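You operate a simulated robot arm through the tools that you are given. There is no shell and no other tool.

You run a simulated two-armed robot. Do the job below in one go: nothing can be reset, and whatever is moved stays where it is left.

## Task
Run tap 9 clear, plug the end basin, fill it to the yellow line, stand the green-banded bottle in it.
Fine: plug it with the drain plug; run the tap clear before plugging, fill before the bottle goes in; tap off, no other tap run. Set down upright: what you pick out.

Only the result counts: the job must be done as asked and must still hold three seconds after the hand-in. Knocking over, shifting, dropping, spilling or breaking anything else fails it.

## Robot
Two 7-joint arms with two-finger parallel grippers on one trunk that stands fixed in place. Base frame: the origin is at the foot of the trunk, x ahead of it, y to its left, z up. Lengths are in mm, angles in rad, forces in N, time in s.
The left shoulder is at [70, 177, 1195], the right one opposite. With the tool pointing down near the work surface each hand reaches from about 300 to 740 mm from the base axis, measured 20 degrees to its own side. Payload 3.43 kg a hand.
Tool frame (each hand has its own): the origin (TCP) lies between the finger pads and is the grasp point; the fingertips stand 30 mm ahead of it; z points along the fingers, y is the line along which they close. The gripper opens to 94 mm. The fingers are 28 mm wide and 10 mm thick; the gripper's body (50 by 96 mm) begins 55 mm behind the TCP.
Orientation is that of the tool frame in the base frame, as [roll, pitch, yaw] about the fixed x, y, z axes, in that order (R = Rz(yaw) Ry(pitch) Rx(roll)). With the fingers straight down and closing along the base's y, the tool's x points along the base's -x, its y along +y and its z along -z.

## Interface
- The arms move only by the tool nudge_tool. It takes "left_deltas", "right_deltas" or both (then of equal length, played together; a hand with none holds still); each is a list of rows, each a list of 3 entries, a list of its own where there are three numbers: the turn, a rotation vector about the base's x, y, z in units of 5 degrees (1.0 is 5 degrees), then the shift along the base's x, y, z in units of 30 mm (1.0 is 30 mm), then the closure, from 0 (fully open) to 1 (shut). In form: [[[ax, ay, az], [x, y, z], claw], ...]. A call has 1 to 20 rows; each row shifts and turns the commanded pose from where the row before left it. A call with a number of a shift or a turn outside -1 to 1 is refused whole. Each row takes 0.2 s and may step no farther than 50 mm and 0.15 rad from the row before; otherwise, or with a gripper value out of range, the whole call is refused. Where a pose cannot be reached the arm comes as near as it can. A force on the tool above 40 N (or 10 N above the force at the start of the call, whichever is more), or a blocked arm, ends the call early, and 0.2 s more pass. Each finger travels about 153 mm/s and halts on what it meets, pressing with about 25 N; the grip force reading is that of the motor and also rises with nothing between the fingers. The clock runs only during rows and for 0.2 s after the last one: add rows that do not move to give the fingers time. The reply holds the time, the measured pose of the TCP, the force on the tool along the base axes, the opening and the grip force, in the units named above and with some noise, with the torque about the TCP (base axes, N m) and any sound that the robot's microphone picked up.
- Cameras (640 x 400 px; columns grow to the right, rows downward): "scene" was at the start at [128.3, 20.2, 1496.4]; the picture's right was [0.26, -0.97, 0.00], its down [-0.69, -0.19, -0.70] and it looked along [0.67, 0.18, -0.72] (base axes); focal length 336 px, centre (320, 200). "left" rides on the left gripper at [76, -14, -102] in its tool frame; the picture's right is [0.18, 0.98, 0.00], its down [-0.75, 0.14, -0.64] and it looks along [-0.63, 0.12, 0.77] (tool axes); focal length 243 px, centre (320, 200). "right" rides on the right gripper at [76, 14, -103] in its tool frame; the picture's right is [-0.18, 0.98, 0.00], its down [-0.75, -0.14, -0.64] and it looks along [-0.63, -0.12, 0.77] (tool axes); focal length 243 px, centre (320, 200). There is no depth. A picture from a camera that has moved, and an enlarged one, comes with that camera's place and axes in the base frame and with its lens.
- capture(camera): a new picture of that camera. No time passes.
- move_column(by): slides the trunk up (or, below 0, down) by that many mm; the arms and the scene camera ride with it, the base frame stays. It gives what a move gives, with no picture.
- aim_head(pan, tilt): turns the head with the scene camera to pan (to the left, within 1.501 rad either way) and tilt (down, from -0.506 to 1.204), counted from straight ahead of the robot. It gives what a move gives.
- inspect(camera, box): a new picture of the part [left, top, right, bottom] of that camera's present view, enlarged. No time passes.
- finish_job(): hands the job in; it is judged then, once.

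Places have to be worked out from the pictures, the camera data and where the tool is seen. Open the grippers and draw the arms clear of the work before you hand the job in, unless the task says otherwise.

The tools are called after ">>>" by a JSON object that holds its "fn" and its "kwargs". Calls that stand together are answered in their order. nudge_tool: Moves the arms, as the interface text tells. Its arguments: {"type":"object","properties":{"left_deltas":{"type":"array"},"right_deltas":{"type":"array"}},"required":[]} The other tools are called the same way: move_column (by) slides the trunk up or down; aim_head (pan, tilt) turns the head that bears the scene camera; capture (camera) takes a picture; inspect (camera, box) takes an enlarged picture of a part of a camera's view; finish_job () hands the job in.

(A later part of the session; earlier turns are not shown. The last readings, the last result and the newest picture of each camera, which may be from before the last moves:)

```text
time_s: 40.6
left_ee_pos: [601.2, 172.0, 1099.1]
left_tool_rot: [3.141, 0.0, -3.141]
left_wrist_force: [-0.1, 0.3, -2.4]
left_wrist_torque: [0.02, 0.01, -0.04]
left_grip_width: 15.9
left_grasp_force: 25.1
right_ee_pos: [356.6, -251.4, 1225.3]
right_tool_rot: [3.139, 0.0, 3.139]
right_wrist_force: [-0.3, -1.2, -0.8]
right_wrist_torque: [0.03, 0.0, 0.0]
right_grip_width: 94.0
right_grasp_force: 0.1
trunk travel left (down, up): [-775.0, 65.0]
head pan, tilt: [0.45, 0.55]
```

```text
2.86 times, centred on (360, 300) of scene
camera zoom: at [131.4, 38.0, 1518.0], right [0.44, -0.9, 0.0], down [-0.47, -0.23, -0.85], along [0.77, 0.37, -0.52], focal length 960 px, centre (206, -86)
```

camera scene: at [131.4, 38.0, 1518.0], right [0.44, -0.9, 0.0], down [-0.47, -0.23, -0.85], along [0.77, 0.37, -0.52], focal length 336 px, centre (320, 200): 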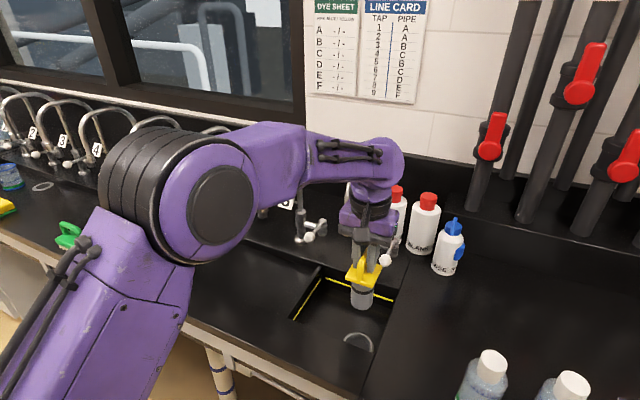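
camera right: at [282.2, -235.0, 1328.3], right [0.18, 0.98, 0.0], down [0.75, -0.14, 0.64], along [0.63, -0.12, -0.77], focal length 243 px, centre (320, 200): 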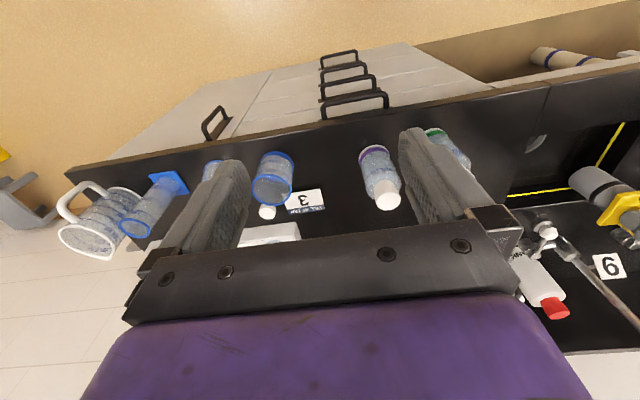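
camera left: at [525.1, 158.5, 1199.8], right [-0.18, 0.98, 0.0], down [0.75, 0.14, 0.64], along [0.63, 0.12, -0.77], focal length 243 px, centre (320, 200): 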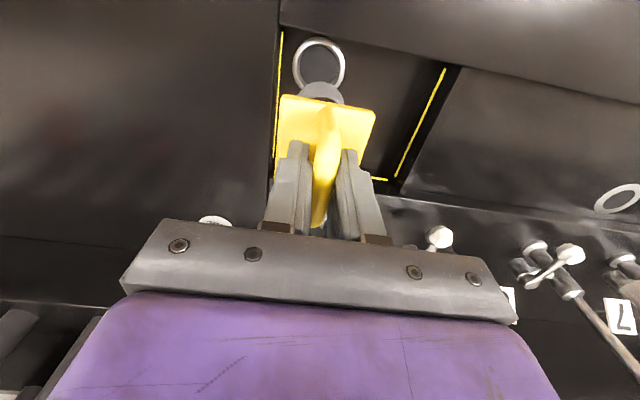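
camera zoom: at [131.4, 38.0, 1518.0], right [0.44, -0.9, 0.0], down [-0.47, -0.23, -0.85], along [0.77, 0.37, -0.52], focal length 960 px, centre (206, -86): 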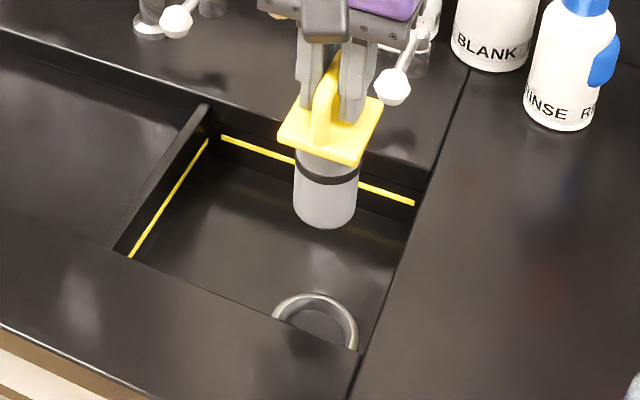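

The views disagree by a few mm about the ring's x (593–602), so I'll lower the plug to about 25 mm above the floor and judge its alignment directly from the wrist camera.

>>> {"fn": "nudge_tool", "kwargs": {"left_deltas": [[[0, 0, 0], [-0.1, 0, -0.7], 1], [[0, 0, 0], [0, 0, -0.7], 1], [[0, 0, 0], [0, 0, -0.7], 1], [[0, 0, 0], [0, 0, -0.7], 1], [[0, 0, 0], [0, 0, -0.7], 1], [[0, 0, 0], [0, 0, 0], 1]]}}

>>> {"fn": "inspect", "kwargs": {"camera": "left", "box": [240, 40, 400, 160]}}

>>> {"fn": "inspect", "kwargs": {"camera": "scene", "box": [300, 230, 420, 370]}}

>>> {"fn": "capture", "kwargs": {"camera": "right"}}

```text
time_s: 42.0
left_ee_pos: [598.3, 171.7, 994.9]
left_tool_rot: [3.141, 0.001, 3.14]
left_wrist_force: [0.0, 0.0, -1.8]
left_wrist_torque: [0.01, 0.01, -0.01]
left_grip_width: 16.0
left_grasp_force: 24.9
right_ee_pos: [357.1, -249.2, 1224.9]
right_tool_rot: [3.139, -0.002, 3.139]
right_wrist_force: [-0.2, 0.3, -0.4]
right_wrist_torque: [0.01, -0.01, 0.0]
right_grip_width: 94.1
right_grasp_force: 0.0
trunk travel left (down, up): [-775.0, 65.0]
head pan, tilt: [0.45, 0.55]
```

```text
3.33 times, centred on (320, 100) of left
camera zoom: at [521.7, 159.5, 1095.7], right [-0.18, 0.98, 0.0], down [0.75, 0.14, 0.64], along [0.63, 0.12, -0.77], focal length 809 px, centre (320, 533)
```

zoom: 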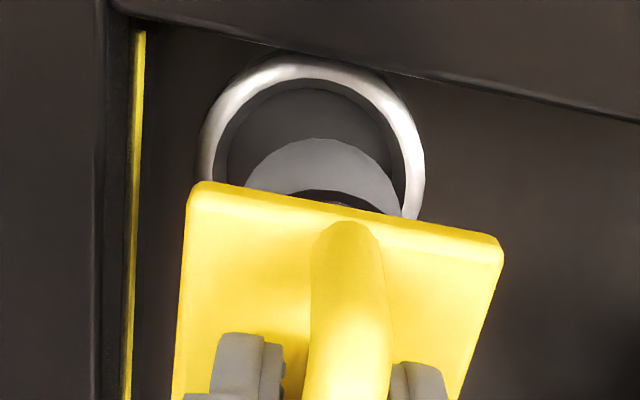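

```text
2.86 times, centred on (360, 300) of scene
camera zoom: at [131.5, 38.4, 1518.0], right [0.44, -0.9, 0.0], down [-0.47, -0.23, -0.85], along [0.77, 0.37, -0.52], focal length 960 px, centre (206, -86)
```

zoom: 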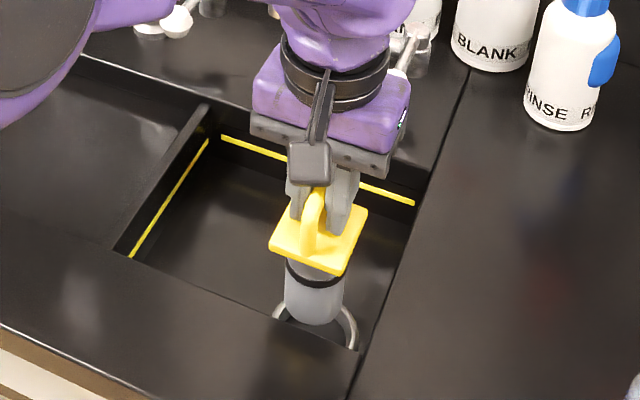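

```text
taken
camera right: at [282.2, -234.7, 1328.4], right [0.19, 0.98, 0.0], down [0.75, -0.14, 0.64], along [0.63, -0.12, -0.77], focal length 243 px, centre (320, 200)
```

right: 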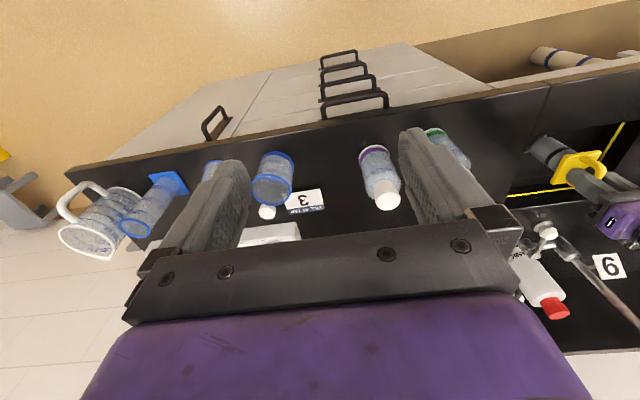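

From this view the ring centre is about (600, 171) and the plug axis about (599, 174). I'll shift (+1, −2.5) mm and lower 30 mm.

>>> {"fn": "nudge_tool", "kwargs": {"left_deltas": [[[0, 0, 0], [0.04, -0.08, -0.2], 1], [[0, 0, 0], [0, 0, -0.3], 1], [[0, 0, 0], [0, 0, -0.3], 1], [[0, 0, 0], [0, 0, -0.2], 1], [[0, 0, 0], [0, 0, 0], 1]]}}

>>> {"fn": "inspect", "kwargs": {"camera": "left", "box": [240, 40, 400, 160]}}

>>> {"fn": "inspect", "kwargs": {"camera": "scene", "box": [320, 260, 400, 360]}}

>>> {"fn": "inspect", "kwargs": {"camera": "right", "box": [500, 100, 640, 240]}}

```text
time_s: 43.2
left_ee_pos: [600.8, 168.6, 963.6]
left_tool_rot: [3.141, -0.001, 3.141]
left_wrist_force: [0.9, 0.2, -3.0]
left_wrist_torque: [0.02, -0.03, 0.02]
left_grip_width: 15.9
left_grasp_force: 24.7
right_ee_pos: [356.9, -249.8, 1224.3]
right_tool_rot: [3.14, -0.002, 3.14]
right_wrist_force: [0.0, 1.1, -0.9]
right_wrist_torque: [-0.04, -0.02, 0.02]
right_grip_width: 93.9
right_grasp_force: 0.0
trunk travel left (down, up): [-775.0, 65.0]
head pan, tilt: [0.45, 0.55]
```

```text
3.33 times, centred on (320, 100) of left
camera zoom: at [523.2, 155.8, 1064.4], right [-0.18, 0.98, 0.0], down [0.75, 0.14, 0.64], along [0.63, 0.12, -0.77], focal length 809 px, centre (320, 533)
```

zoom: 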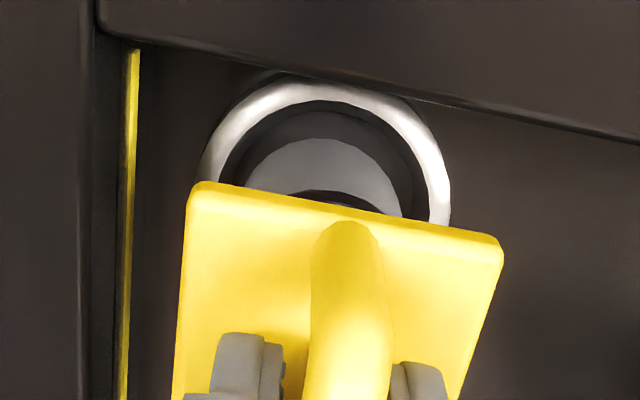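

```text
4.00 times, centred on (360, 310) of scene
camera zoom: at [131.6, 38.4, 1518.0], right [0.44, -0.9, 0.0], down [-0.47, -0.23, -0.85], along [0.77, 0.37, -0.52], focal length 1344 px, centre (160, -240)
```

zoom: 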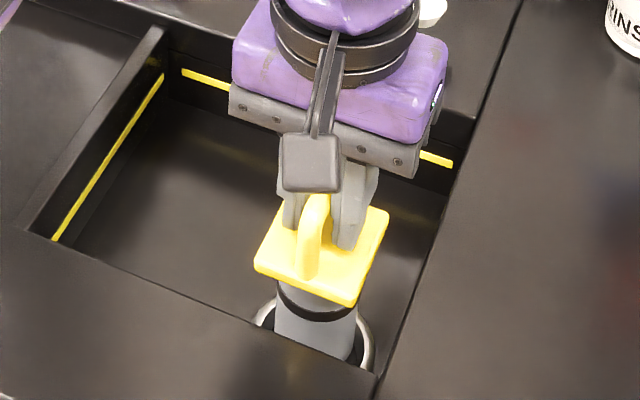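

```text
2.86 times, centred on (570, 170) of right
camera zoom: at [282.3, -234.7, 1328.3], right [0.19, 0.98, 0.0], down [0.75, -0.14, 0.64], along [0.63, -0.12, -0.77], focal length 693 px, centre (-394, 286)
```

zoom: 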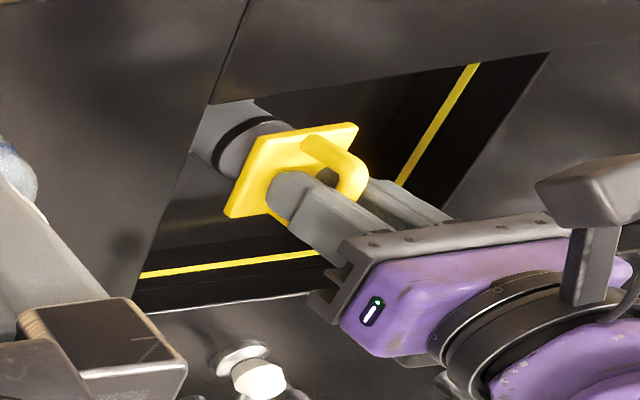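

The plug's bottom is at ring height and centred sideways, but about 3 mm too far in +x. I'll shift back 2.5 mm and lower until it seats.

>>> {"fn": "nudge_tool", "kwargs": {"left_deltas": [[[0, 0, 0], [-0.085, 0, -0.1], 1], [[0, 0, 0], [0, 0, -0.12], 1], [[0, 0, 0], [0, 0, -0.12], 1], [[0, 0, 0], [0, 0, 0], 1]]}}

>>> {"fn": "inspect", "kwargs": {"camera": "left", "box": [240, 40, 400, 160]}}

>>> {"fn": "inspect", "kwargs": {"camera": "scene", "box": [320, 260, 400, 360]}}

```text
time_s: 44.2
left_ee_pos: [597.1, 169.8, 953.8]
left_tool_rot: [-3.141, 0.0, 3.141]
left_wrist_force: [-0.4, 0.4, -3.1]
left_wrist_torque: [0.02, -0.01, 0.01]
left_grip_width: 15.8
left_grasp_force: 24.5
right_ee_pos: [357.3, -250.4, 1225.6]
right_tool_rot: [3.139, -0.003, 3.14]
right_wrist_force: [0.6, -1.0, 0.5]
right_wrist_torque: [0.0, 0.03, -0.03]
right_grip_width: 94.1
right_grasp_force: 0.0
trunk travel left (down, up): [-775.0, 65.0]
head pan, tilt: [0.45, 0.55]
```

```text
3.33 times, centred on (320, 100) of left
camera zoom: at [520.8, 156.3, 1054.6], right [-0.18, 0.98, 0.0], down [0.75, 0.14, 0.64], along [0.63, 0.12, -0.77], focal length 809 px, centre (320, 533)
```

zoom: 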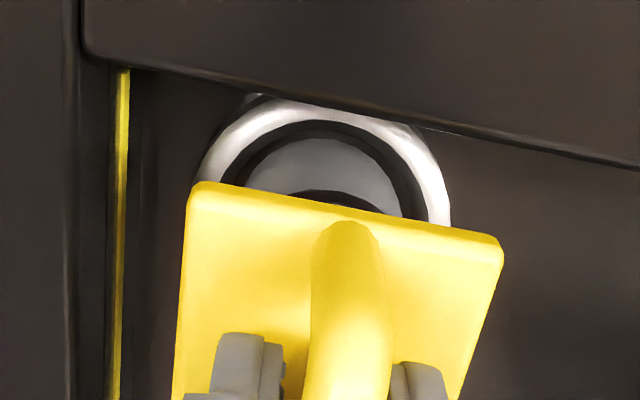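

```text
4.00 times, centred on (360, 310) of scene
camera zoom: at [131.7, 38.4, 1518.0], right [0.44, -0.9, 0.0], down [-0.47, -0.23, -0.85], along [0.77, 0.37, -0.52], focal length 1344 px, centre (160, -240)
```

zoom: 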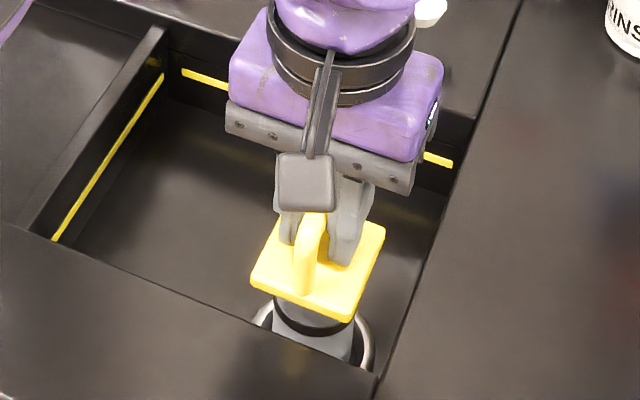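

The plug now sits inside the ring with even gaps. I'll go on lowering in small steps to feel the bottom.

>>> {"fn": "nudge_tool", "kwargs": {"left_deltas": [[[0, 0, 0], [0, 0, -0.1], 1], [[0, 0, 0], [0, 0, -0.1], 1], [[0, 0, 0], [0, 0, -0.1], 1], [[0, 0, 0], [0, 0, 0], 1]]}}

```text
time_s: 45.2
left_ee_pos: [597.7, 168.5, 948.0]
left_tool_rot: [3.142, 0.007, -3.141]
left_wrist_force: [3.6, 0.1, 18.7]
left_wrist_torque: [0.02, -0.02, 0.02]
left_grip_width: 15.8
left_grasp_force: 24.7
right_ee_pos: [355.2, -250.3, 1226.1]
right_tool_rot: [3.139, 0.0, 3.139]
right_wrist_force: [0.9, 0.0, -0.3]
right_wrist_torque: [-0.03, 0.02, 0.02]
right_grip_width: 93.6
right_grasp_force: 0.1
trunk travel left (down, up): [-775.0, 65.0]
head pan, tilt: [0.45, 0.55]
```

There is contact (19 N upward) with the TCP at 948, which matches the cup bottom. I'll inspect whether the plug is seated inside the ring.

>>> {"fn": "inspect", "kwargs": {"camera": "left", "box": [240, 40, 400, 160]}}

>>> {"fn": "inspect", "kwargs": {"camera": "scene", "box": [320, 260, 400, 360]}}

>>> {"fn": "inspect", "kwargs": {"camera": "right", "box": [530, 110, 630, 190]}}

```text
3.33 times, centred on (320, 100) of left
camera zoom: at [519.5, 155.5, 1048.6], right [-0.18, 0.98, 0.0], down [0.75, 0.14, 0.65], along [0.64, 0.12, -0.76], focal length 809 px, centre (320, 533)
```

zoom: 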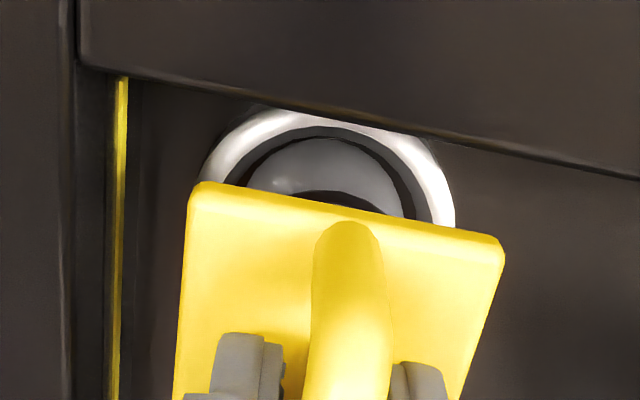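

```text
4.00 times, centred on (360, 310) of scene
camera zoom: at [128.7, 37.5, 1518.6], right [0.44, -0.9, 0.0], down [-0.47, -0.23, -0.85], along [0.77, 0.37, -0.52], focal length 1344 px, centre (160, -240)
```

zoom: 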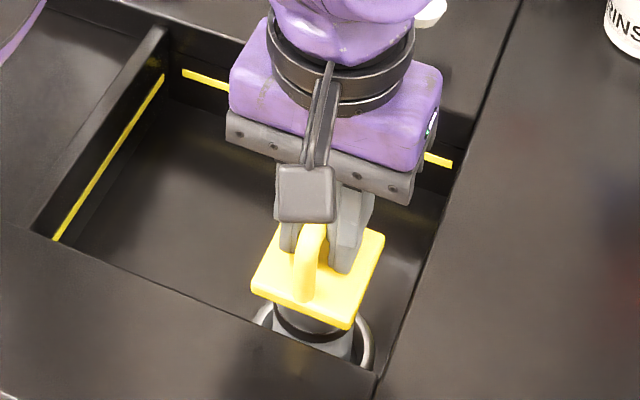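

```text
5.00 times, centred on (580, 150) of right
camera zoom: at [279.8, -235.5, 1329.1], right [0.19, 0.98, 0.0], down [0.75, -0.14, 0.64], along [0.63, -0.12, -0.77], focal length 1213 px, centre (-980, 450)
```

zoom: 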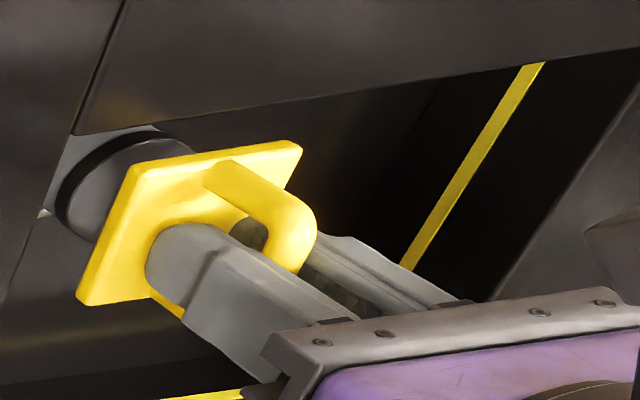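

The plug stands inside the ring with its base on the cup bottom. I'll press a little harder to see whether it seats any deeper.

>>> {"fn": "nudge_tool", "kwargs": {"left_deltas": [[[0, 0, 0], [0, 0, -0.07], 1], [[0, 0, 0], [0, 0, 0], 1]]}}

```text
time_s: 45.8
left_ee_pos: [595.9, 169.1, 945.0]
left_tool_rot: [3.141, 0.004, -3.14]
left_wrist_force: [4.0, 1.3, 18.4]
left_wrist_torque: [0.04, -0.09, 0.0]
left_grip_width: 16.2
left_grasp_force: 25.3
right_ee_pos: [355.7, -249.7, 1225.6]
right_tool_rot: [3.14, 0.0, -3.141]
right_wrist_force: [0.0, 0.3, -0.4]
right_wrist_torque: [-0.01, -0.02, -0.01]
right_grip_width: 93.5
right_grasp_force: 0.0
trunk travel left (down, up): [-775.0, 65.0]
head pan, tilt: [0.45, 0.55]
```

The force stayed at 18 N while the tool sank 3 mm, so either the plug is seating deeper or the fingers are slipping. I'll compare the handle's place in the grip.

>>> {"fn": "inspect", "kwargs": {"camera": "left", "box": [240, 40, 400, 160]}}

>>> {"fn": "inspect", "kwargs": {"camera": "scene", "box": [320, 260, 400, 360]}}

```text
3.33 times, centred on (320, 100) of left
camera zoom: at [518.9, 155.6, 1045.6], right [-0.18, 0.98, 0.0], down [0.75, 0.14, 0.64], along [0.63, 0.12, -0.76], focal length 809 px, centre (320, 533)
```

zoom: 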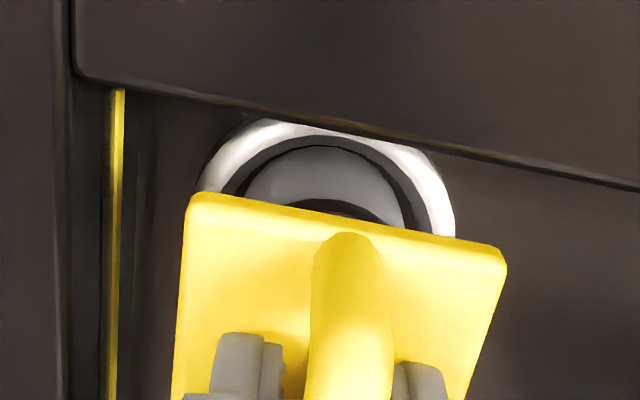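

```text
4.00 times, centred on (360, 310) of scene
camera zoom: at [129.0, 37.6, 1518.3], right [0.44, -0.9, 0.0], down [-0.47, -0.23, -0.85], along [0.77, 0.37, -0.52], focal length 1344 px, centre (160, -240)
```

zoom: 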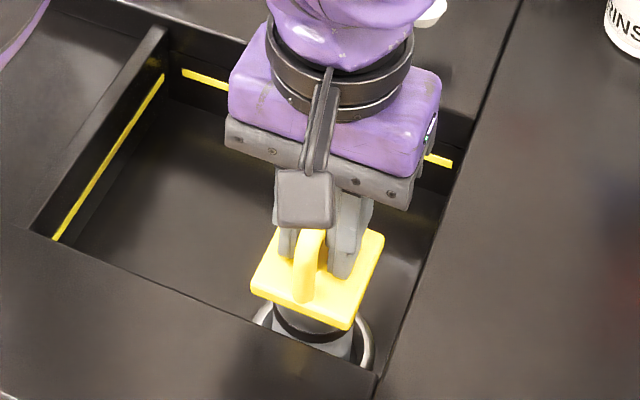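

The plate didn't move in the scene, so the plug is bottomed in the drain and the fingers only slid on the handle. I'll ease off the load, open the fingers and rise straight up.

>>> {"fn": "nudge_tool", "kwargs": {"left_deltas": [[[0, 0, 0], [0, 0, 0.08], 1], [[0, 0, 0], [0, 0, 0], 1]]}}

>>> {"fn": "nudge_tool", "kwargs": {"left_deltas": [[[0, 0, 0], [0, 0, 0], 0.8], [[0, 0, 0], [0, 0, 0], 0.6], [[0, 0, 0], [0, 0, 0], 0.4], [[0, 0, 0], [0, 0, 0], 0.4]]}}

>>> {"fn": "capture", "kwargs": {"camera": "left"}}

>>> {"fn": "inspect", "kwargs": {"camera": "scene", "box": [320, 260, 400, 360]}}

```text
time_s: 46.4
left_ee_pos: [596.3, 168.4, 945.1]
left_tool_rot: [-3.141, -0.002, -3.141]
left_wrist_force: [0.8, 0.6, 5.5]
left_wrist_torque: [-0.04, -0.04, 0.04]
left_grip_width: 16.1
left_grasp_force: 25.1
right_ee_pos: [355.5, -249.7, 1225.5]
right_tool_rot: [3.141, -0.001, 3.14]
right_wrist_force: [0.3, -0.3, -0.3]
right_wrist_torque: [0.01, -0.05, 0.01]
right_grip_width: 93.9
right_grasp_force: 0.1
trunk travel left (down, up): [-775.0, 65.0]
head pan, tilt: [0.45, 0.55]
```

```text
time_s: 47.4
left_ee_pos: [595.7, 169.8, 945.3]
left_tool_rot: [3.141, 0.0, 3.141]
left_wrist_force: [0.3, 0.5, -0.4]
left_wrist_torque: [0.03, -0.01, -0.01]
left_grip_width: 56.5
left_grasp_force: 0.1
right_ee_pos: [356.6, -249.8, 1225.0]
right_tool_rot: [3.141, -0.002, 3.138]
right_wrist_force: [-0.1, 0.3, 0.3]
right_wrist_torque: [0.03, 0.02, 0.01]
right_grip_width: 93.9
right_grasp_force: 0.1
trunk travel left (down, up): [-775.0, 65.0]
head pan, tilt: [0.45, 0.55]
```

```text
taken
camera left: at [520.8, 156.0, 1046.4], right [-0.18, 0.98, 0.0], down [0.75, 0.14, 0.64], along [0.63, 0.12, -0.77], focal length 243 px, centre (320, 200)
```

left: 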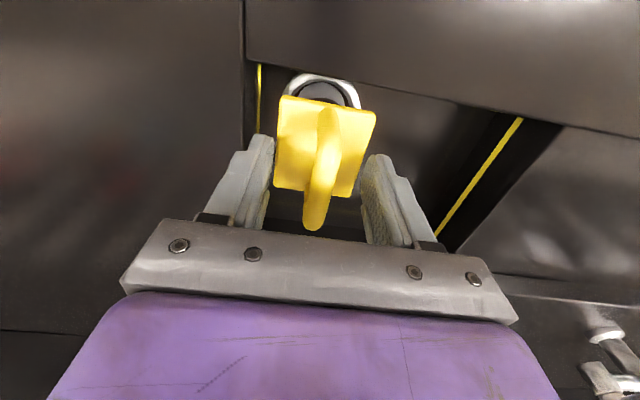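

```text
4.00 times, centred on (360, 310) of scene
camera zoom: at [131.3, 38.3, 1518.0], right [0.44, -0.9, 0.0], down [-0.47, -0.23, -0.85], along [0.77, 0.37, -0.52], focal length 1344 px, centre (160, -240)
```

zoom: 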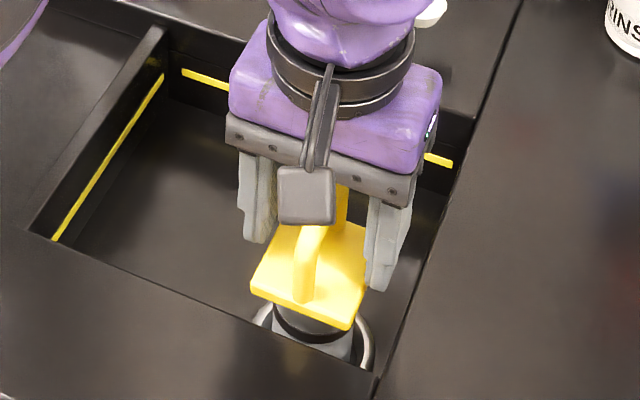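

The plug stands upright in the drain, free of the hand. I'll rise clear, tilt the hand 50° forward again and return to the standoff on the lever's line.

>>> {"fn": "nudge_tool", "kwargs": {"left_deltas": [[[0, 0, 0], [0, 0, 0.5], 0.4], [[0, 0, 0], [0, 0, 0.8], 0.4], [[0, 0, 0], [0, 0, 0.9], 0.4], [[0, 0, 0], [0, 0, 0.9], 0.4], [[0, 0, 0], [0, 0, 0.9], 0.4], [[0, 0, 0], [-0.3, 0, 0.8], 0.4], [[0, -1, 0], [-0.3, -0.02, 0.5], 0.4], [[0, -1, 0], [-0.2, -0.02, 0.3], 0.4], [[0, -1, 0], [0, -0.02, 0.2], 0.4], [[0, -1, 0], [0, -0.02, 0], 0.4], [[0, -1, 0], [0, -0.02, 0], 0.4], [[0, -1, 0], [0, -0.02, 0], 0.4], [[0, -1, 0], [0, -0.02, 0], 0.4], [[0, -1, 0], [0, -0.02, 0], 0.4], [[0, -1, 0], [0, -0.02, 0], 0.4], [[0, -1, 0], [0, -0.02, 0], 0.4]]}}

>>> {"fn": "capture", "kwargs": {"camera": "left"}}

>>> {"fn": "capture", "kwargs": {"camera": "scene"}}

```text
time_s: 50.8
left_ee_pos: [572.5, 163.4, 1119.9]
left_tool_rot: [-3.141, 0.874, 3.14]
left_wrist_force: [0.5, -0.1, 0.8]
left_wrist_torque: [0.01, 0.0, 0.01]
left_grip_width: 56.5
left_grasp_force: 0.0
right_ee_pos: [357.1, -250.2, 1224.7]
right_tool_rot: [3.14, -0.001, 3.14]
right_wrist_force: [0.4, -0.4, -0.5]
right_wrist_torque: [-0.01, 0.03, -0.03]
right_grip_width: 93.9
right_grasp_force: 0.0
trunk travel left (down, up): [-775.0, 65.0]
head pan, tilt: [0.45, 0.55]
```

```text
taken
camera left: at [444.8, 149.4, 1125.3], right [-0.12, 0.98, -0.14], down [-0.01, 0.14, 0.99], along [0.99, 0.12, -0.01], focal length 243 px, centre (320, 200)
```

left: 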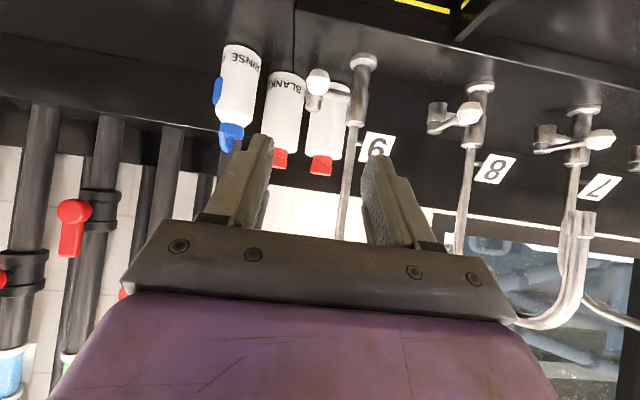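

```text
taken
camera scene: at [131.1, 37.8, 1518.1], right [0.44, -0.9, 0.0], down [-0.47, -0.23, -0.85], along [0.77, 0.37, -0.52], focal length 336 px, centre (320, 200)
```

scene: 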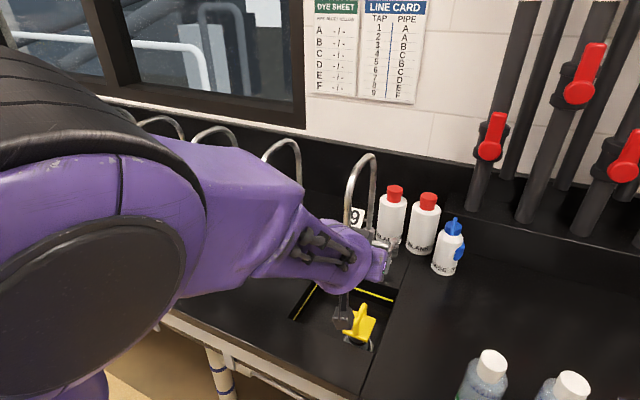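

The left hand is ready. I'll bring the right hand (nearly closed, turned 40° left) to a clear spot above the counter, so that its camera can watch the basin level while filling.

>>> {"fn": "nudge_tool", "kwargs": {"right_deltas": [[[0, 0, 1], [0.26, 0.58, -0.1], 0.3], [[0, 0, 1], [0.26, 0.58, -0.1], 0.6], [[0, 0, 1], [0.26, 0.58, -0.1], 0.9], [[0, 0, 1], [0.26, 0.58, -0.1], 0.9], [[0, 0, 1], [0.26, 0.58, -0.1], 0.9], [[0, 0, 1], [0.26, 0.58, -0.1], 0.9], [[0, 0, 1], [0.26, 0.58, -0.1], 0.9], [[0, 0, 1], [0.26, 0.58, -0.1], 0.9]]}}

>>> {"fn": "capture", "kwargs": {"camera": "right"}}

>>> {"fn": "capture", "kwargs": {"camera": "scene"}}

```text
time_s: 52.6
left_ee_pos: [571.5, 163.9, 1119.3]
left_tool_rot: [-3.14, 0.875, -3.141]
left_wrist_force: [0.5, -0.3, -0.4]
left_wrist_torque: [0.0, 0.04, -0.03]
left_grip_width: 56.5
left_grasp_force: 0.0
right_ee_pos: [356.0, -224.1, 1131.3]
right_tool_rot: [-3.135, 0.06, -2.82]
right_wrist_force: [0.4, 0.2, 0.0]
right_wrist_torque: [-0.01, 0.02, -0.04]
right_grip_width: 9.4
right_grasp_force: 0.1
right hand out of reach, approached as far as the arm can: row 1, 2, 3, 4, 5, 6, 7, 8
trunk travel left (down, up): [-775.0, 65.0]
head pan, tilt: [0.45, 0.55]
```

```text
taken
camera right: at [274.7, -235.2, 1229.4], right [-0.14, 0.99, 0.0], down [0.72, 0.1, 0.69], along [0.68, 0.1, -0.73], focal length 243 px, centre (320, 200)
```

right: 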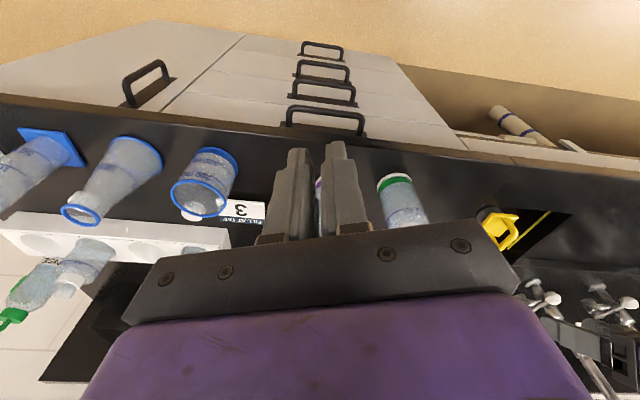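

```text
taken
camera scene: at [130.5, 39.5, 1518.1], right [0.44, -0.9, 0.0], down [-0.47, -0.23, -0.85], along [0.77, 0.37, -0.52], focal length 336 px, centre (320, 200)
```

scene: 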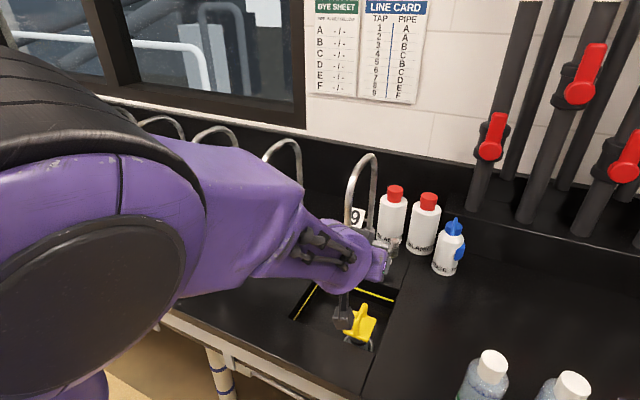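

The right arm hit a limit and stopped at (356, −224, 1131) with a partial turn. I'll raise it and try moving it inward without further turning.

>>> {"fn": "nudge_tool", "kwargs": {"right_deltas": [[[0, 0, 0], [0, 0, 0.8], 0.9], [[0, 0, 0], [0, 0, 0.8], 0.9], [[0, 0, 0], [0, 0.5, 0.5], 0.9], [[0, 0, 0], [0, 0.5, 0], 0.9]]}}

>>> {"fn": "capture", "kwargs": {"camera": "right"}}

```text
time_s: 53.6
left_ee_pos: [575.0, 164.5, 1117.2]
left_tool_rot: [3.141, 0.87, -3.14]
left_wrist_force: [0.5, 0.0, -0.3]
left_wrist_torque: [0.04, 0.01, 0.0]
left_grip_width: 56.4
left_grasp_force: 0.1
right_ee_pos: [347.5, -200.9, 1145.0]
right_tool_rot: [3.135, 0.038, -2.791]
right_wrist_force: [-0.2, -0.4, -0.1]
right_wrist_torque: [-0.02, 0.02, 0.03]
right_grip_width: 9.5
right_grasp_force: 0.0
right hand out of reach, approached as far as the arm can: row 1, 2, 3
trunk travel left (down, up): [-775.0, 65.0]
head pan, tilt: [0.45, 0.55]
```

```text
taken
camera right: at [269.0, -215.2, 1244.2], right [-0.16, 0.99, 0.01], down [0.73, 0.11, 0.67], along [0.66, 0.12, -0.74], focal length 243 px, centre (320, 200)
```

right: 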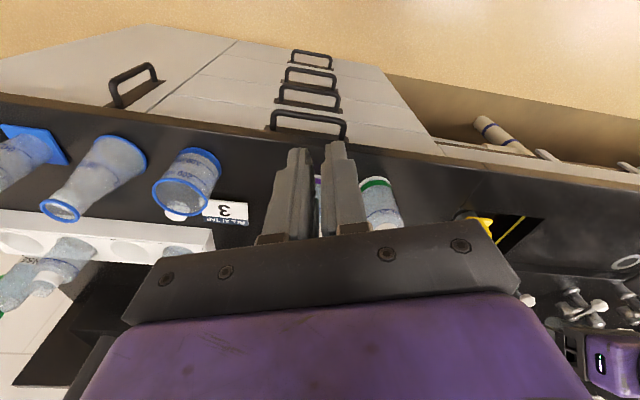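

I'll undo the turn, which is what brought on the limit, and go back up towards the right hand's starting place, whose view includes the basin.

>>> {"fn": "nudge_tool", "kwargs": {"right_deltas": [[[0, 0, -1], [0, 0, 0.5], 0.9], [[0, 0, -1], [0, 0, 0.5], 0.9], [[0, 0, -1], [0, 0, 0.5], 0.9], [[0, 0, -1], [0.2, 0.5, 0.5], 0.9], [[0, 0, 0], [0.2, 0.7, 0.3], 0.9], [[0, 0, 0], [0.2, 0.7, 0], 0.9], [[0, 0, 0], [0.2, 0.7, 0], 0.9], [[0, 0, 0], [0, 0.7, 0], 0.9]]}}

>>> {"fn": "capture", "kwargs": {"camera": "right"}}

>>> {"fn": "capture", "kwargs": {"camera": "scene"}}

```text
time_s: 55.4
left_ee_pos: [574.4, 164.8, 1119.6]
left_tool_rot: [-3.14, 0.873, -3.14]
left_wrist_force: [-0.1, -0.5, 0.1]
left_wrist_torque: [-0.01, -0.01, -0.04]
left_grip_width: 56.4
left_grasp_force: 0.1
right_ee_pos: [369.6, -100.8, 1211.6]
right_tool_rot: [3.134, 0.04, -3.14]
right_wrist_force: [-0.3, 1.1, -0.2]
right_wrist_torque: [0.01, 0.01, -0.03]
right_grip_width: 9.5
right_grasp_force: 0.0
trunk travel left (down, up): [-775.0, 65.0]
head pan, tilt: [0.45, 0.55]
```

```text
taken
camera right: at [290.5, -86.9, 1312.6], right [0.18, 0.98, 0.01], down [0.73, -0.14, 0.67], along [0.66, -0.11, -0.74], focal length 243 px, centre (320, 200)
```

right: 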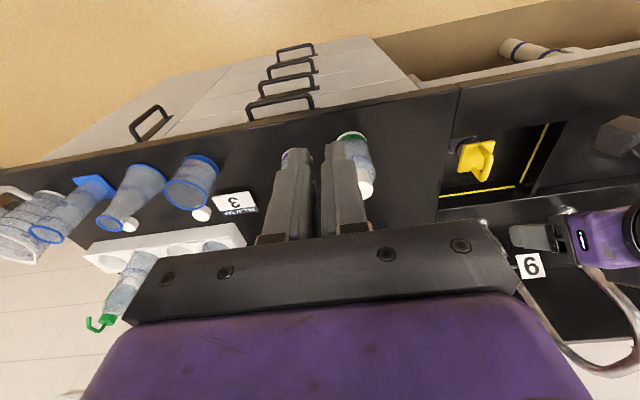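

```text
taken
camera scene: at [131.8, 40.0, 1517.9], right [0.44, -0.9, 0.0], down [-0.47, -0.23, -0.85], along [0.77, 0.37, -0.52], focal length 336 px, centre (320, 200)
```

scene: 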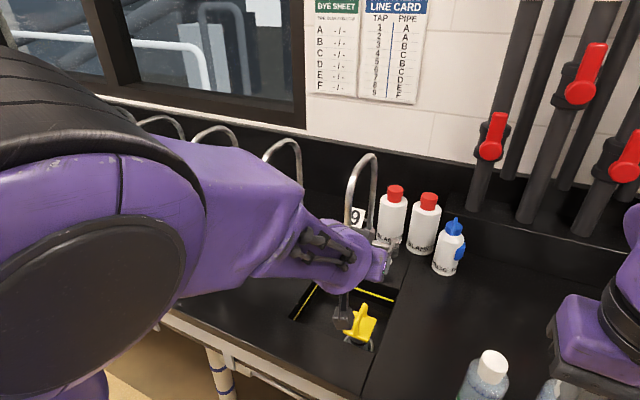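

The right wrist camera now has a clear view of the basin and both yellow lines. I'll zoom in for a dry reference picture.

>>> {"fn": "inspect", "kwargs": {"camera": "right", "box": [425, 105, 585, 215]}}

```text
3.64 times, centred on (505, 160) of right
camera zoom: at [290.5, -86.9, 1312.6], right [0.18, 0.98, 0.01], down [0.73, -0.14, 0.67], along [0.66, -0.11, -0.74], focal length 882 px, centre (-353, 346)
```

zoom: 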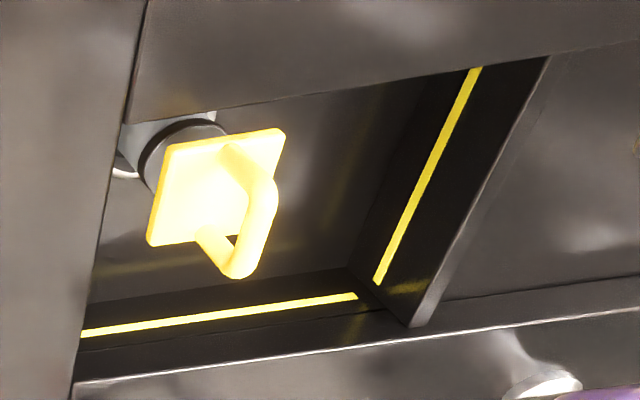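

I have a good dry reference. Now I'll take the left hand in along the tool axis to straddle the lever again.

>>> {"fn": "nudge_tool", "kwargs": {"left_deltas": [[[0, 0, 0], [0.765, -0.02, -0.636], 0.4], [[0, 0, 0], [0.765, -0.02, -0.636], 0.4], [[0, 0, 0], [0.765, -0.02, -0.636], 0.4], [[0, 0, 0], [0.765, -0.02, -0.636], 0.4], [[0, 0, 0], [0.765, -0.02, -0.636], 0.4], [[0, 0, 0], [0.765, -0.02, -0.636], 0.4], [[0, 0, 0], [0.765, -0.02, -0.636], 0.4]]}}

>>> {"fn": "capture", "kwargs": {"camera": "left"}}

>>> {"fn": "capture", "kwargs": {"camera": "right"}}

>>> {"fn": "capture", "kwargs": {"camera": "scene"}}

```text
time_s: 57.0
left_ee_pos: [734.2, 161.4, 984.6]
left_tool_rot: [-3.14, 0.871, 3.141]
left_wrist_force: [1.2, 0.2, -0.3]
left_wrist_torque: [0.05, -0.01, 0.04]
left_grip_width: 56.2
left_grasp_force: 0.0
right_ee_pos: [370.0, -102.1, 1211.2]
right_tool_rot: [3.135, 0.039, -3.14]
right_wrist_force: [0.0, 0.2, 0.5]
right_wrist_torque: [0.01, 0.02, 0.01]
right_grip_width: 9.2
right_grasp_force: 0.1
trunk travel left (down, up): [-775.0, 65.0]
head pan, tilt: [0.45, 0.55]
```

```text
taken
camera left: at [606.3, 147.8, 990.7], right [-0.12, 0.98, -0.14], down [-0.01, 0.14, 0.99], along [0.99, 0.12, -0.01], focal length 243 px, centre (320, 200)
```

left: 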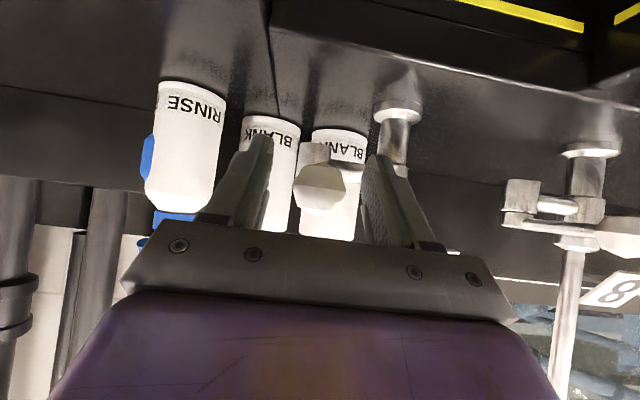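

```text
taken
camera right: at [291.7, -88.2, 1312.1], right [0.18, 0.98, 0.01], down [0.73, -0.14, 0.67], along [0.66, -0.11, -0.74], focal length 243 px, centre (320, 200)
```

right: 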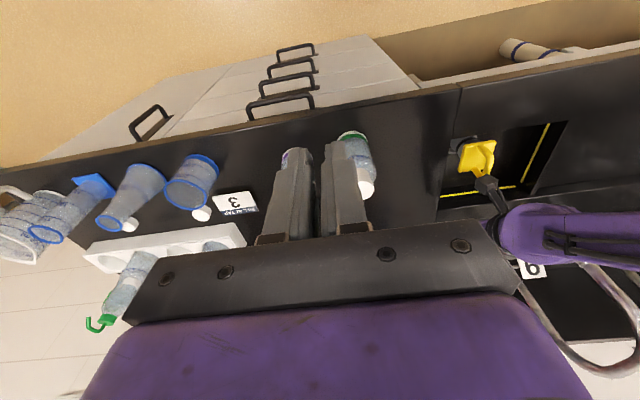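

```text
taken
camera scene: at [133.3, 38.8, 1517.8], right [0.44, -0.9, 0.0], down [-0.47, -0.23, -0.85], along [0.77, 0.37, -0.52], focal length 336 px, centre (320, 200)
```

scene: 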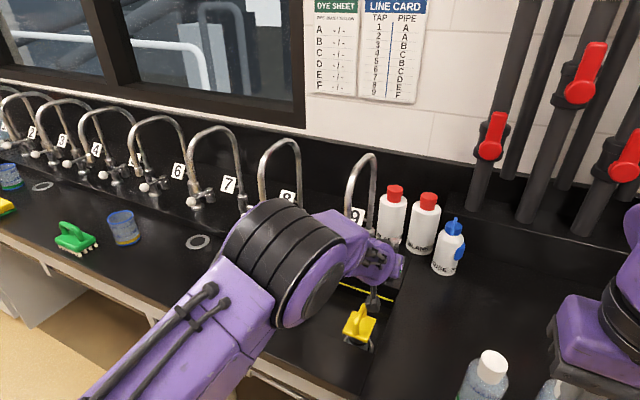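

The knob is between the fingers again. I'll open the tap with the same gentle push and watch the basin.

>>> {"fn": "nudge_tool", "kwargs": {"left_deltas": [[[0, 0, 0], [0, -0.3, 0], 0.4], [[0, 0, 0], [0, -0.3, 0], 0.4], [[0, 0, 0], [0.02, -0.3, 0], 0.4], [[0, 0, 0], [0.03, -0.3, 0], 0.4]]}}

>>> {"fn": "capture", "kwargs": {"camera": "left"}}

>>> {"fn": "inspect", "kwargs": {"camera": "right", "box": [425, 105, 585, 215]}}

>>> {"fn": "inspect", "kwargs": {"camera": "scene", "box": [320, 240, 420, 370]}}

```text
time_s: 58.0
left_ee_pos: [734.5, 124.0, 985.5]
left_tool_rot: [-3.141, 0.874, -3.141]
left_wrist_force: [-0.5, 0.6, 1.4]
left_wrist_torque: [0.03, 0.0, -0.02]
left_grip_width: 56.5
left_grasp_force: 0.0
right_ee_pos: [368.9, -103.2, 1211.7]
right_tool_rot: [3.134, 0.042, -3.141]
right_wrist_force: [0.5, -0.5, -0.1]
right_wrist_torque: [0.01, -0.05, -0.01]
right_grip_width: 9.4
right_grasp_force: 0.0
trunk travel left (down, up): [-775.0, 65.0]
head pan, tilt: [0.45, 0.55]
```

```text
taken
camera left: at [607.1, 110.3, 991.7], right [-0.12, 0.98, -0.14], down [-0.01, 0.14, 0.99], along [0.99, 0.12, -0.01], focal length 243 px, centre (320, 200)
```

left: 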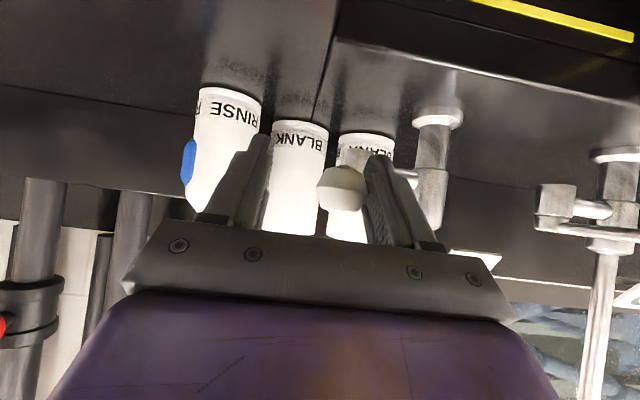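

```text
3.64 times, centred on (505, 160) of right
camera zoom: at [290.1, -89.0, 1312.5], right [0.18, 0.98, 0.01], down [0.73, -0.14, 0.67], along [0.66, -0.11, -0.74], focal length 882 px, centre (-353, 346)
```

zoom: 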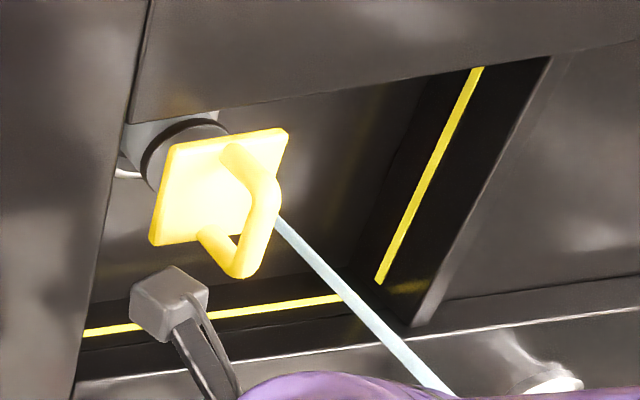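

```text
3.08 times, centred on (370, 305) of scene
camera zoom: at [131.4, 37.9, 1518.0], right [0.44, -0.9, 0.0], down [-0.47, -0.23, -0.85], along [0.77, 0.37, -0.52], focal length 1034 px, centre (166, -123)
```

zoom: 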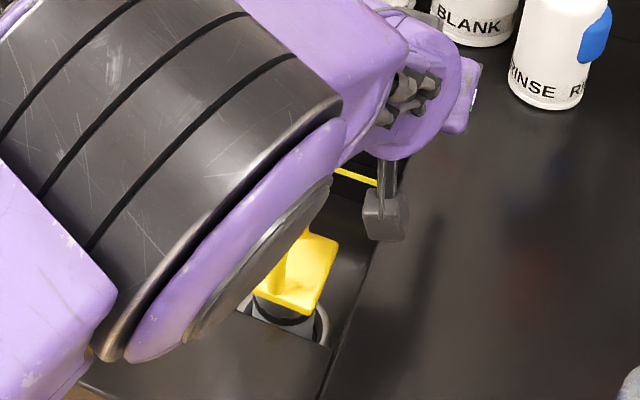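

The stream is clear pale blue and runs into the plugged basin. I'll hold 2 s and check the level.

>>> {"fn": "nudge_tool", "kwargs": {"left_deltas": [[[0, 0, 0], [0, 0, 0], 0.4], [[0, 0, 0], [0, 0, 0], 0.4], [[0, 0, 0], [0, 0, 0], 0.4], [[0, 0, 0], [0, 0, 0], 0.4], [[0, 0, 0], [0, 0, 0], 0.4], [[0, 0, 0], [0, 0, 0], 0.4], [[0, 0, 0], [0, 0, 0], 0.4], [[0, 0, 0], [0, 0, 0], 0.4], [[0, 0, 0], [0, 0, 0], 0.4], [[0, 0, 0], [0, 0, 0], 0.4]]}}

>>> {"fn": "inspect", "kwargs": {"camera": "right", "box": [425, 105, 585, 215]}}

```text
time_s: 60.2
left_ee_pos: [735.6, 124.3, 986.4]
left_tool_rot: [3.141, 0.873, 3.14]
left_wrist_force: [0.3, 0.1, 0.5]
left_wrist_torque: [-0.02, -0.01, 0.03]
left_grip_width: 56.2
left_grasp_force: 0.1
right_ee_pos: [369.4, -103.4, 1211.7]
right_tool_rot: [3.134, 0.04, -3.141]
right_wrist_force: [0.8, -0.9, 0.6]
right_wrist_torque: [0.01, -0.03, 0.01]
right_grip_width: 8.9
right_grasp_force: 0.1
trunk travel left (down, up): [-775.0, 65.0]
head pan, tilt: [0.45, 0.55]
```

```text
3.64 times, centred on (505, 160) of right
camera zoom: at [290.1, -88.6, 1312.5], right [0.18, 0.98, 0.01], down [0.73, -0.14, 0.67], along [0.66, -0.11, -0.74], focal length 882 px, centre (-353, 346)
```

zoom: 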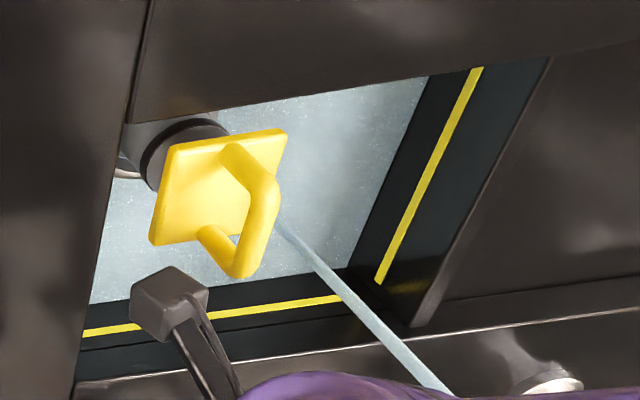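

Water covers the floor but the level is still low, well under the line. I'll hold 4 s more.

>>> {"fn": "nudge_tool", "kwargs": {"left_deltas": [[[0, 0, 0], [0, 0, 0], 0.4], [[0, 0, 0], [0, 0, 0], 0.4], [[0, 0, 0], [0, 0, 0], 0.4], [[0, 0, 0], [0, 0, 0], 0.4], [[0, 0, 0], [0, 0, 0], 0.4], [[0, 0, 0], [0, 0, 0], 0.4], [[0, 0, 0], [0, 0, 0], 0.4], [[0, 0, 0], [0, 0, 0], 0.4], [[0, 0, 0], [0, 0, 0], 0.4], [[0, 0, 0], [0, 0, 0], 0.4], [[0, 0, 0], [0, 0, 0], 0.4], [[0, 0, 0], [0, 0, 0], 0.4], [[0, 0, 0], [0, 0, 0], 0.4], [[0, 0, 0], [0, 0, 0], 0.4], [[0, 0, 0], [0, 0, 0], 0.4], [[0, 0, 0], [0, 0, 0], 0.4], [[0, 0, 0], [0, 0, 0], 0.4], [[0, 0, 0], [0, 0, 0], 0.4], [[0, 0, 0], [0, 0, 0], 0.4], [[0, 0, 0], [0, 0, 0], 0.4]]}}

>>> {"fn": "inspect", "kwargs": {"camera": "right", "box": [425, 105, 585, 215]}}

```text
time_s: 64.4
left_ee_pos: [733.6, 124.3, 986.1]
left_tool_rot: [3.14, 0.873, 3.14]
left_wrist_force: [-0.2, -0.7, 0.5]
left_wrist_torque: [0.01, 0.01, 0.0]
left_grip_width: 56.3
left_grasp_force: 0.0
right_ee_pos: [369.4, -103.3, 1211.6]
right_tool_rot: [3.134, 0.039, -3.14]
right_wrist_force: [-0.7, 0.5, 0.0]
right_wrist_torque: [-0.01, 0.03, 0.0]
right_grip_width: 9.4
right_grasp_force: 0.0
trunk travel left (down, up): [-775.0, 65.0]
head pan, tilt: [0.45, 0.55]
```

```text
3.64 times, centred on (505, 160) of right
camera zoom: at [290.1, -88.6, 1312.5], right [0.18, 0.98, 0.01], down [0.73, -0.14, 0.67], along [0.66, -0.11, -0.74], focal length 882 px, centre (-353, 346)
```

zoom: 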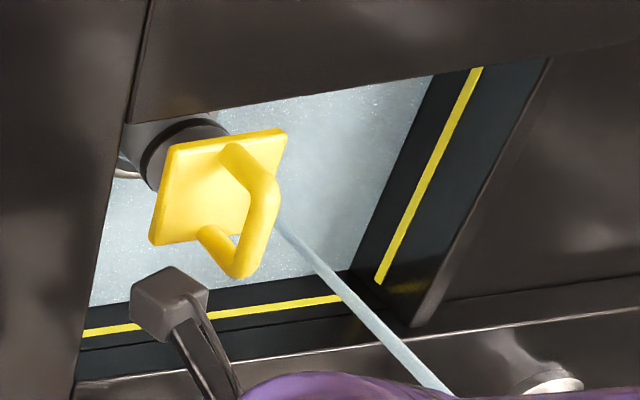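

The level rises only about a millimetre in 4 s at this opening, so I'll open the lever wider and time the rise.

>>> {"fn": "nudge_tool", "kwargs": {"left_deltas": [[[0, 0, 0], [0.03, -0.25, 0], 0.4], [[0, 0, 0], [0.03, -0.25, 0], 0.4], [[0, 0, 0], [0.03, -0.25, 0], 0.4], [[0, 0, 0], [0.03, -0.22, 0], 0.4], [[0, 0, 0], [0, 0, 0], 0.4]]}}

>>> {"fn": "inspect", "kwargs": {"camera": "right", "box": [425, 105, 585, 215]}}

>>> {"fn": "capture", "kwargs": {"camera": "left"}}

```text
time_s: 65.6
left_ee_pos: [735.2, 114.0, 983.3]
left_tool_rot: [-3.14, 0.862, 3.141]
left_wrist_force: [0.2, -1.1, 0.1]
left_wrist_torque: [0.0, 0.03, 0.01]
left_grip_width: 56.9
left_grasp_force: 0.0
left hand out of reach, approached as far as the arm can: row 1, 2, 3, 4
right_ee_pos: [369.3, -102.3, 1213.0]
right_tool_rot: [3.133, 0.041, -3.14]
right_wrist_force: [-0.6, 0.4, -0.3]
right_wrist_torque: [0.02, -0.02, -0.02]
right_grip_width: 9.4
right_grasp_force: 0.1
trunk travel left (down, up): [-775.0, 65.0]
head pan, tilt: [0.45, 0.55]
```

```text
3.64 times, centred on (505, 160) of right
camera zoom: at [290.0, -88.4, 1312.5], right [0.18, 0.98, 0.01], down [0.73, -0.14, 0.67], along [0.66, -0.11, -0.74], focal length 882 px, centre (-353, 346)
```

zoom: 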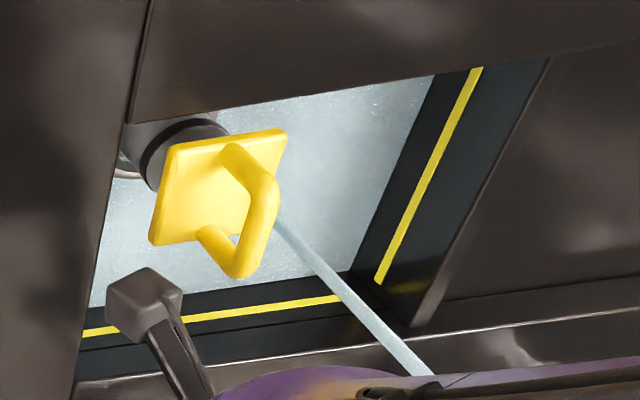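

```text
taken
camera left: at [606.5, 99.7, 990.5], right [-0.12, 0.98, -0.14], down [0.0, 0.14, 0.99], along [0.99, 0.12, -0.02], focal length 243 px, centre (320, 200)
```

left: 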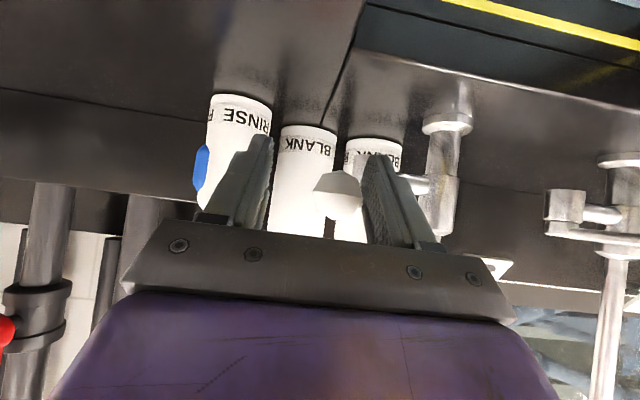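

The arm hit a joint limit at y=114, which is enough to open the lever a bit more. I'll hold here and keep timing the rise.

>>> {"fn": "nudge_tool", "kwargs": {"left_deltas": [[[0, 0, 0], [0, 0, 0], 0.4], [[0, 0, 0], [0, 0, 0], 0.4], [[0, 0, 0], [0, 0, 0], 0.4], [[0, 0, 0], [0, 0, 0], 0.4], [[0, 0, 0], [0, 0, 0], 0.4], [[0, 0, 0], [0, 0, 0], 0.4], [[0, 0, 0], [0, 0, 0], 0.4], [[0, 0, 0], [0, 0, 0], 0.4], [[0, 0, 0], [0, 0, 0], 0.4], [[0, 0, 0], [0, 0, 0], 0.4], [[0, 0, 0], [0, 0, 0], 0.4], [[0, 0, 0], [0, 0, 0], 0.4], [[0, 0, 0], [0, 0, 0], 0.4], [[0, 0, 0], [0, 0, 0], 0.4], [[0, 0, 0], [0, 0, 0], 0.4], [[0, 0, 0], [0, 0, 0], 0.4], [[0, 0, 0], [0, 0, 0], 0.4], [[0, 0, 0], [0, 0, 0], 0.4], [[0, 0, 0], [0, 0, 0], 0.4], [[0, 0, 0], [0, 0, 0], 0.4]]}}

>>> {"fn": "inspect", "kwargs": {"camera": "right", "box": [425, 105, 585, 215]}}

```text
time_s: 69.8
left_ee_pos: [734.6, 113.2, 983.8]
left_tool_rot: [-3.141, 0.861, -3.142]
left_wrist_force: [0.2, -0.6, -0.2]
left_wrist_torque: [0.02, 0.03, -0.02]
left_grip_width: 56.4
left_grasp_force: 0.0
right_ee_pos: [369.4, -102.6, 1212.7]
right_tool_rot: [3.135, 0.04, -3.141]
right_wrist_force: [-0.4, 0.8, 0.1]
right_wrist_torque: [0.01, -0.02, 0.0]
right_grip_width: 9.0
right_grasp_force: 0.1
trunk travel left (down, up): [-775.0, 65.0]
head pan, tilt: [0.45, 0.55]
```

```text
3.64 times, centred on (505, 160) of right
camera zoom: at [290.1, -88.6, 1312.5], right [0.18, 0.98, 0.01], down [0.73, -0.14, 0.67], along [0.66, -0.11, -0.74], focal length 882 px, centre (-353, 346)
```

zoom: 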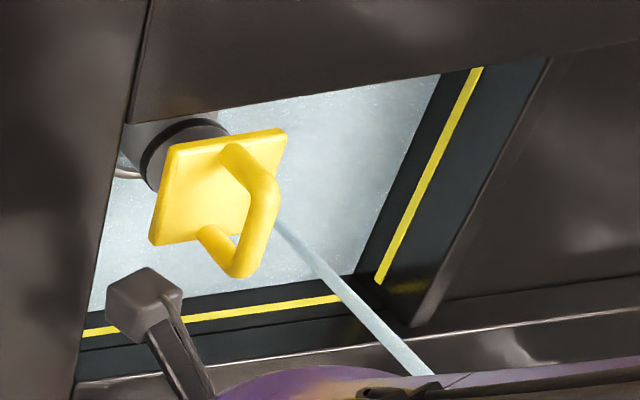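

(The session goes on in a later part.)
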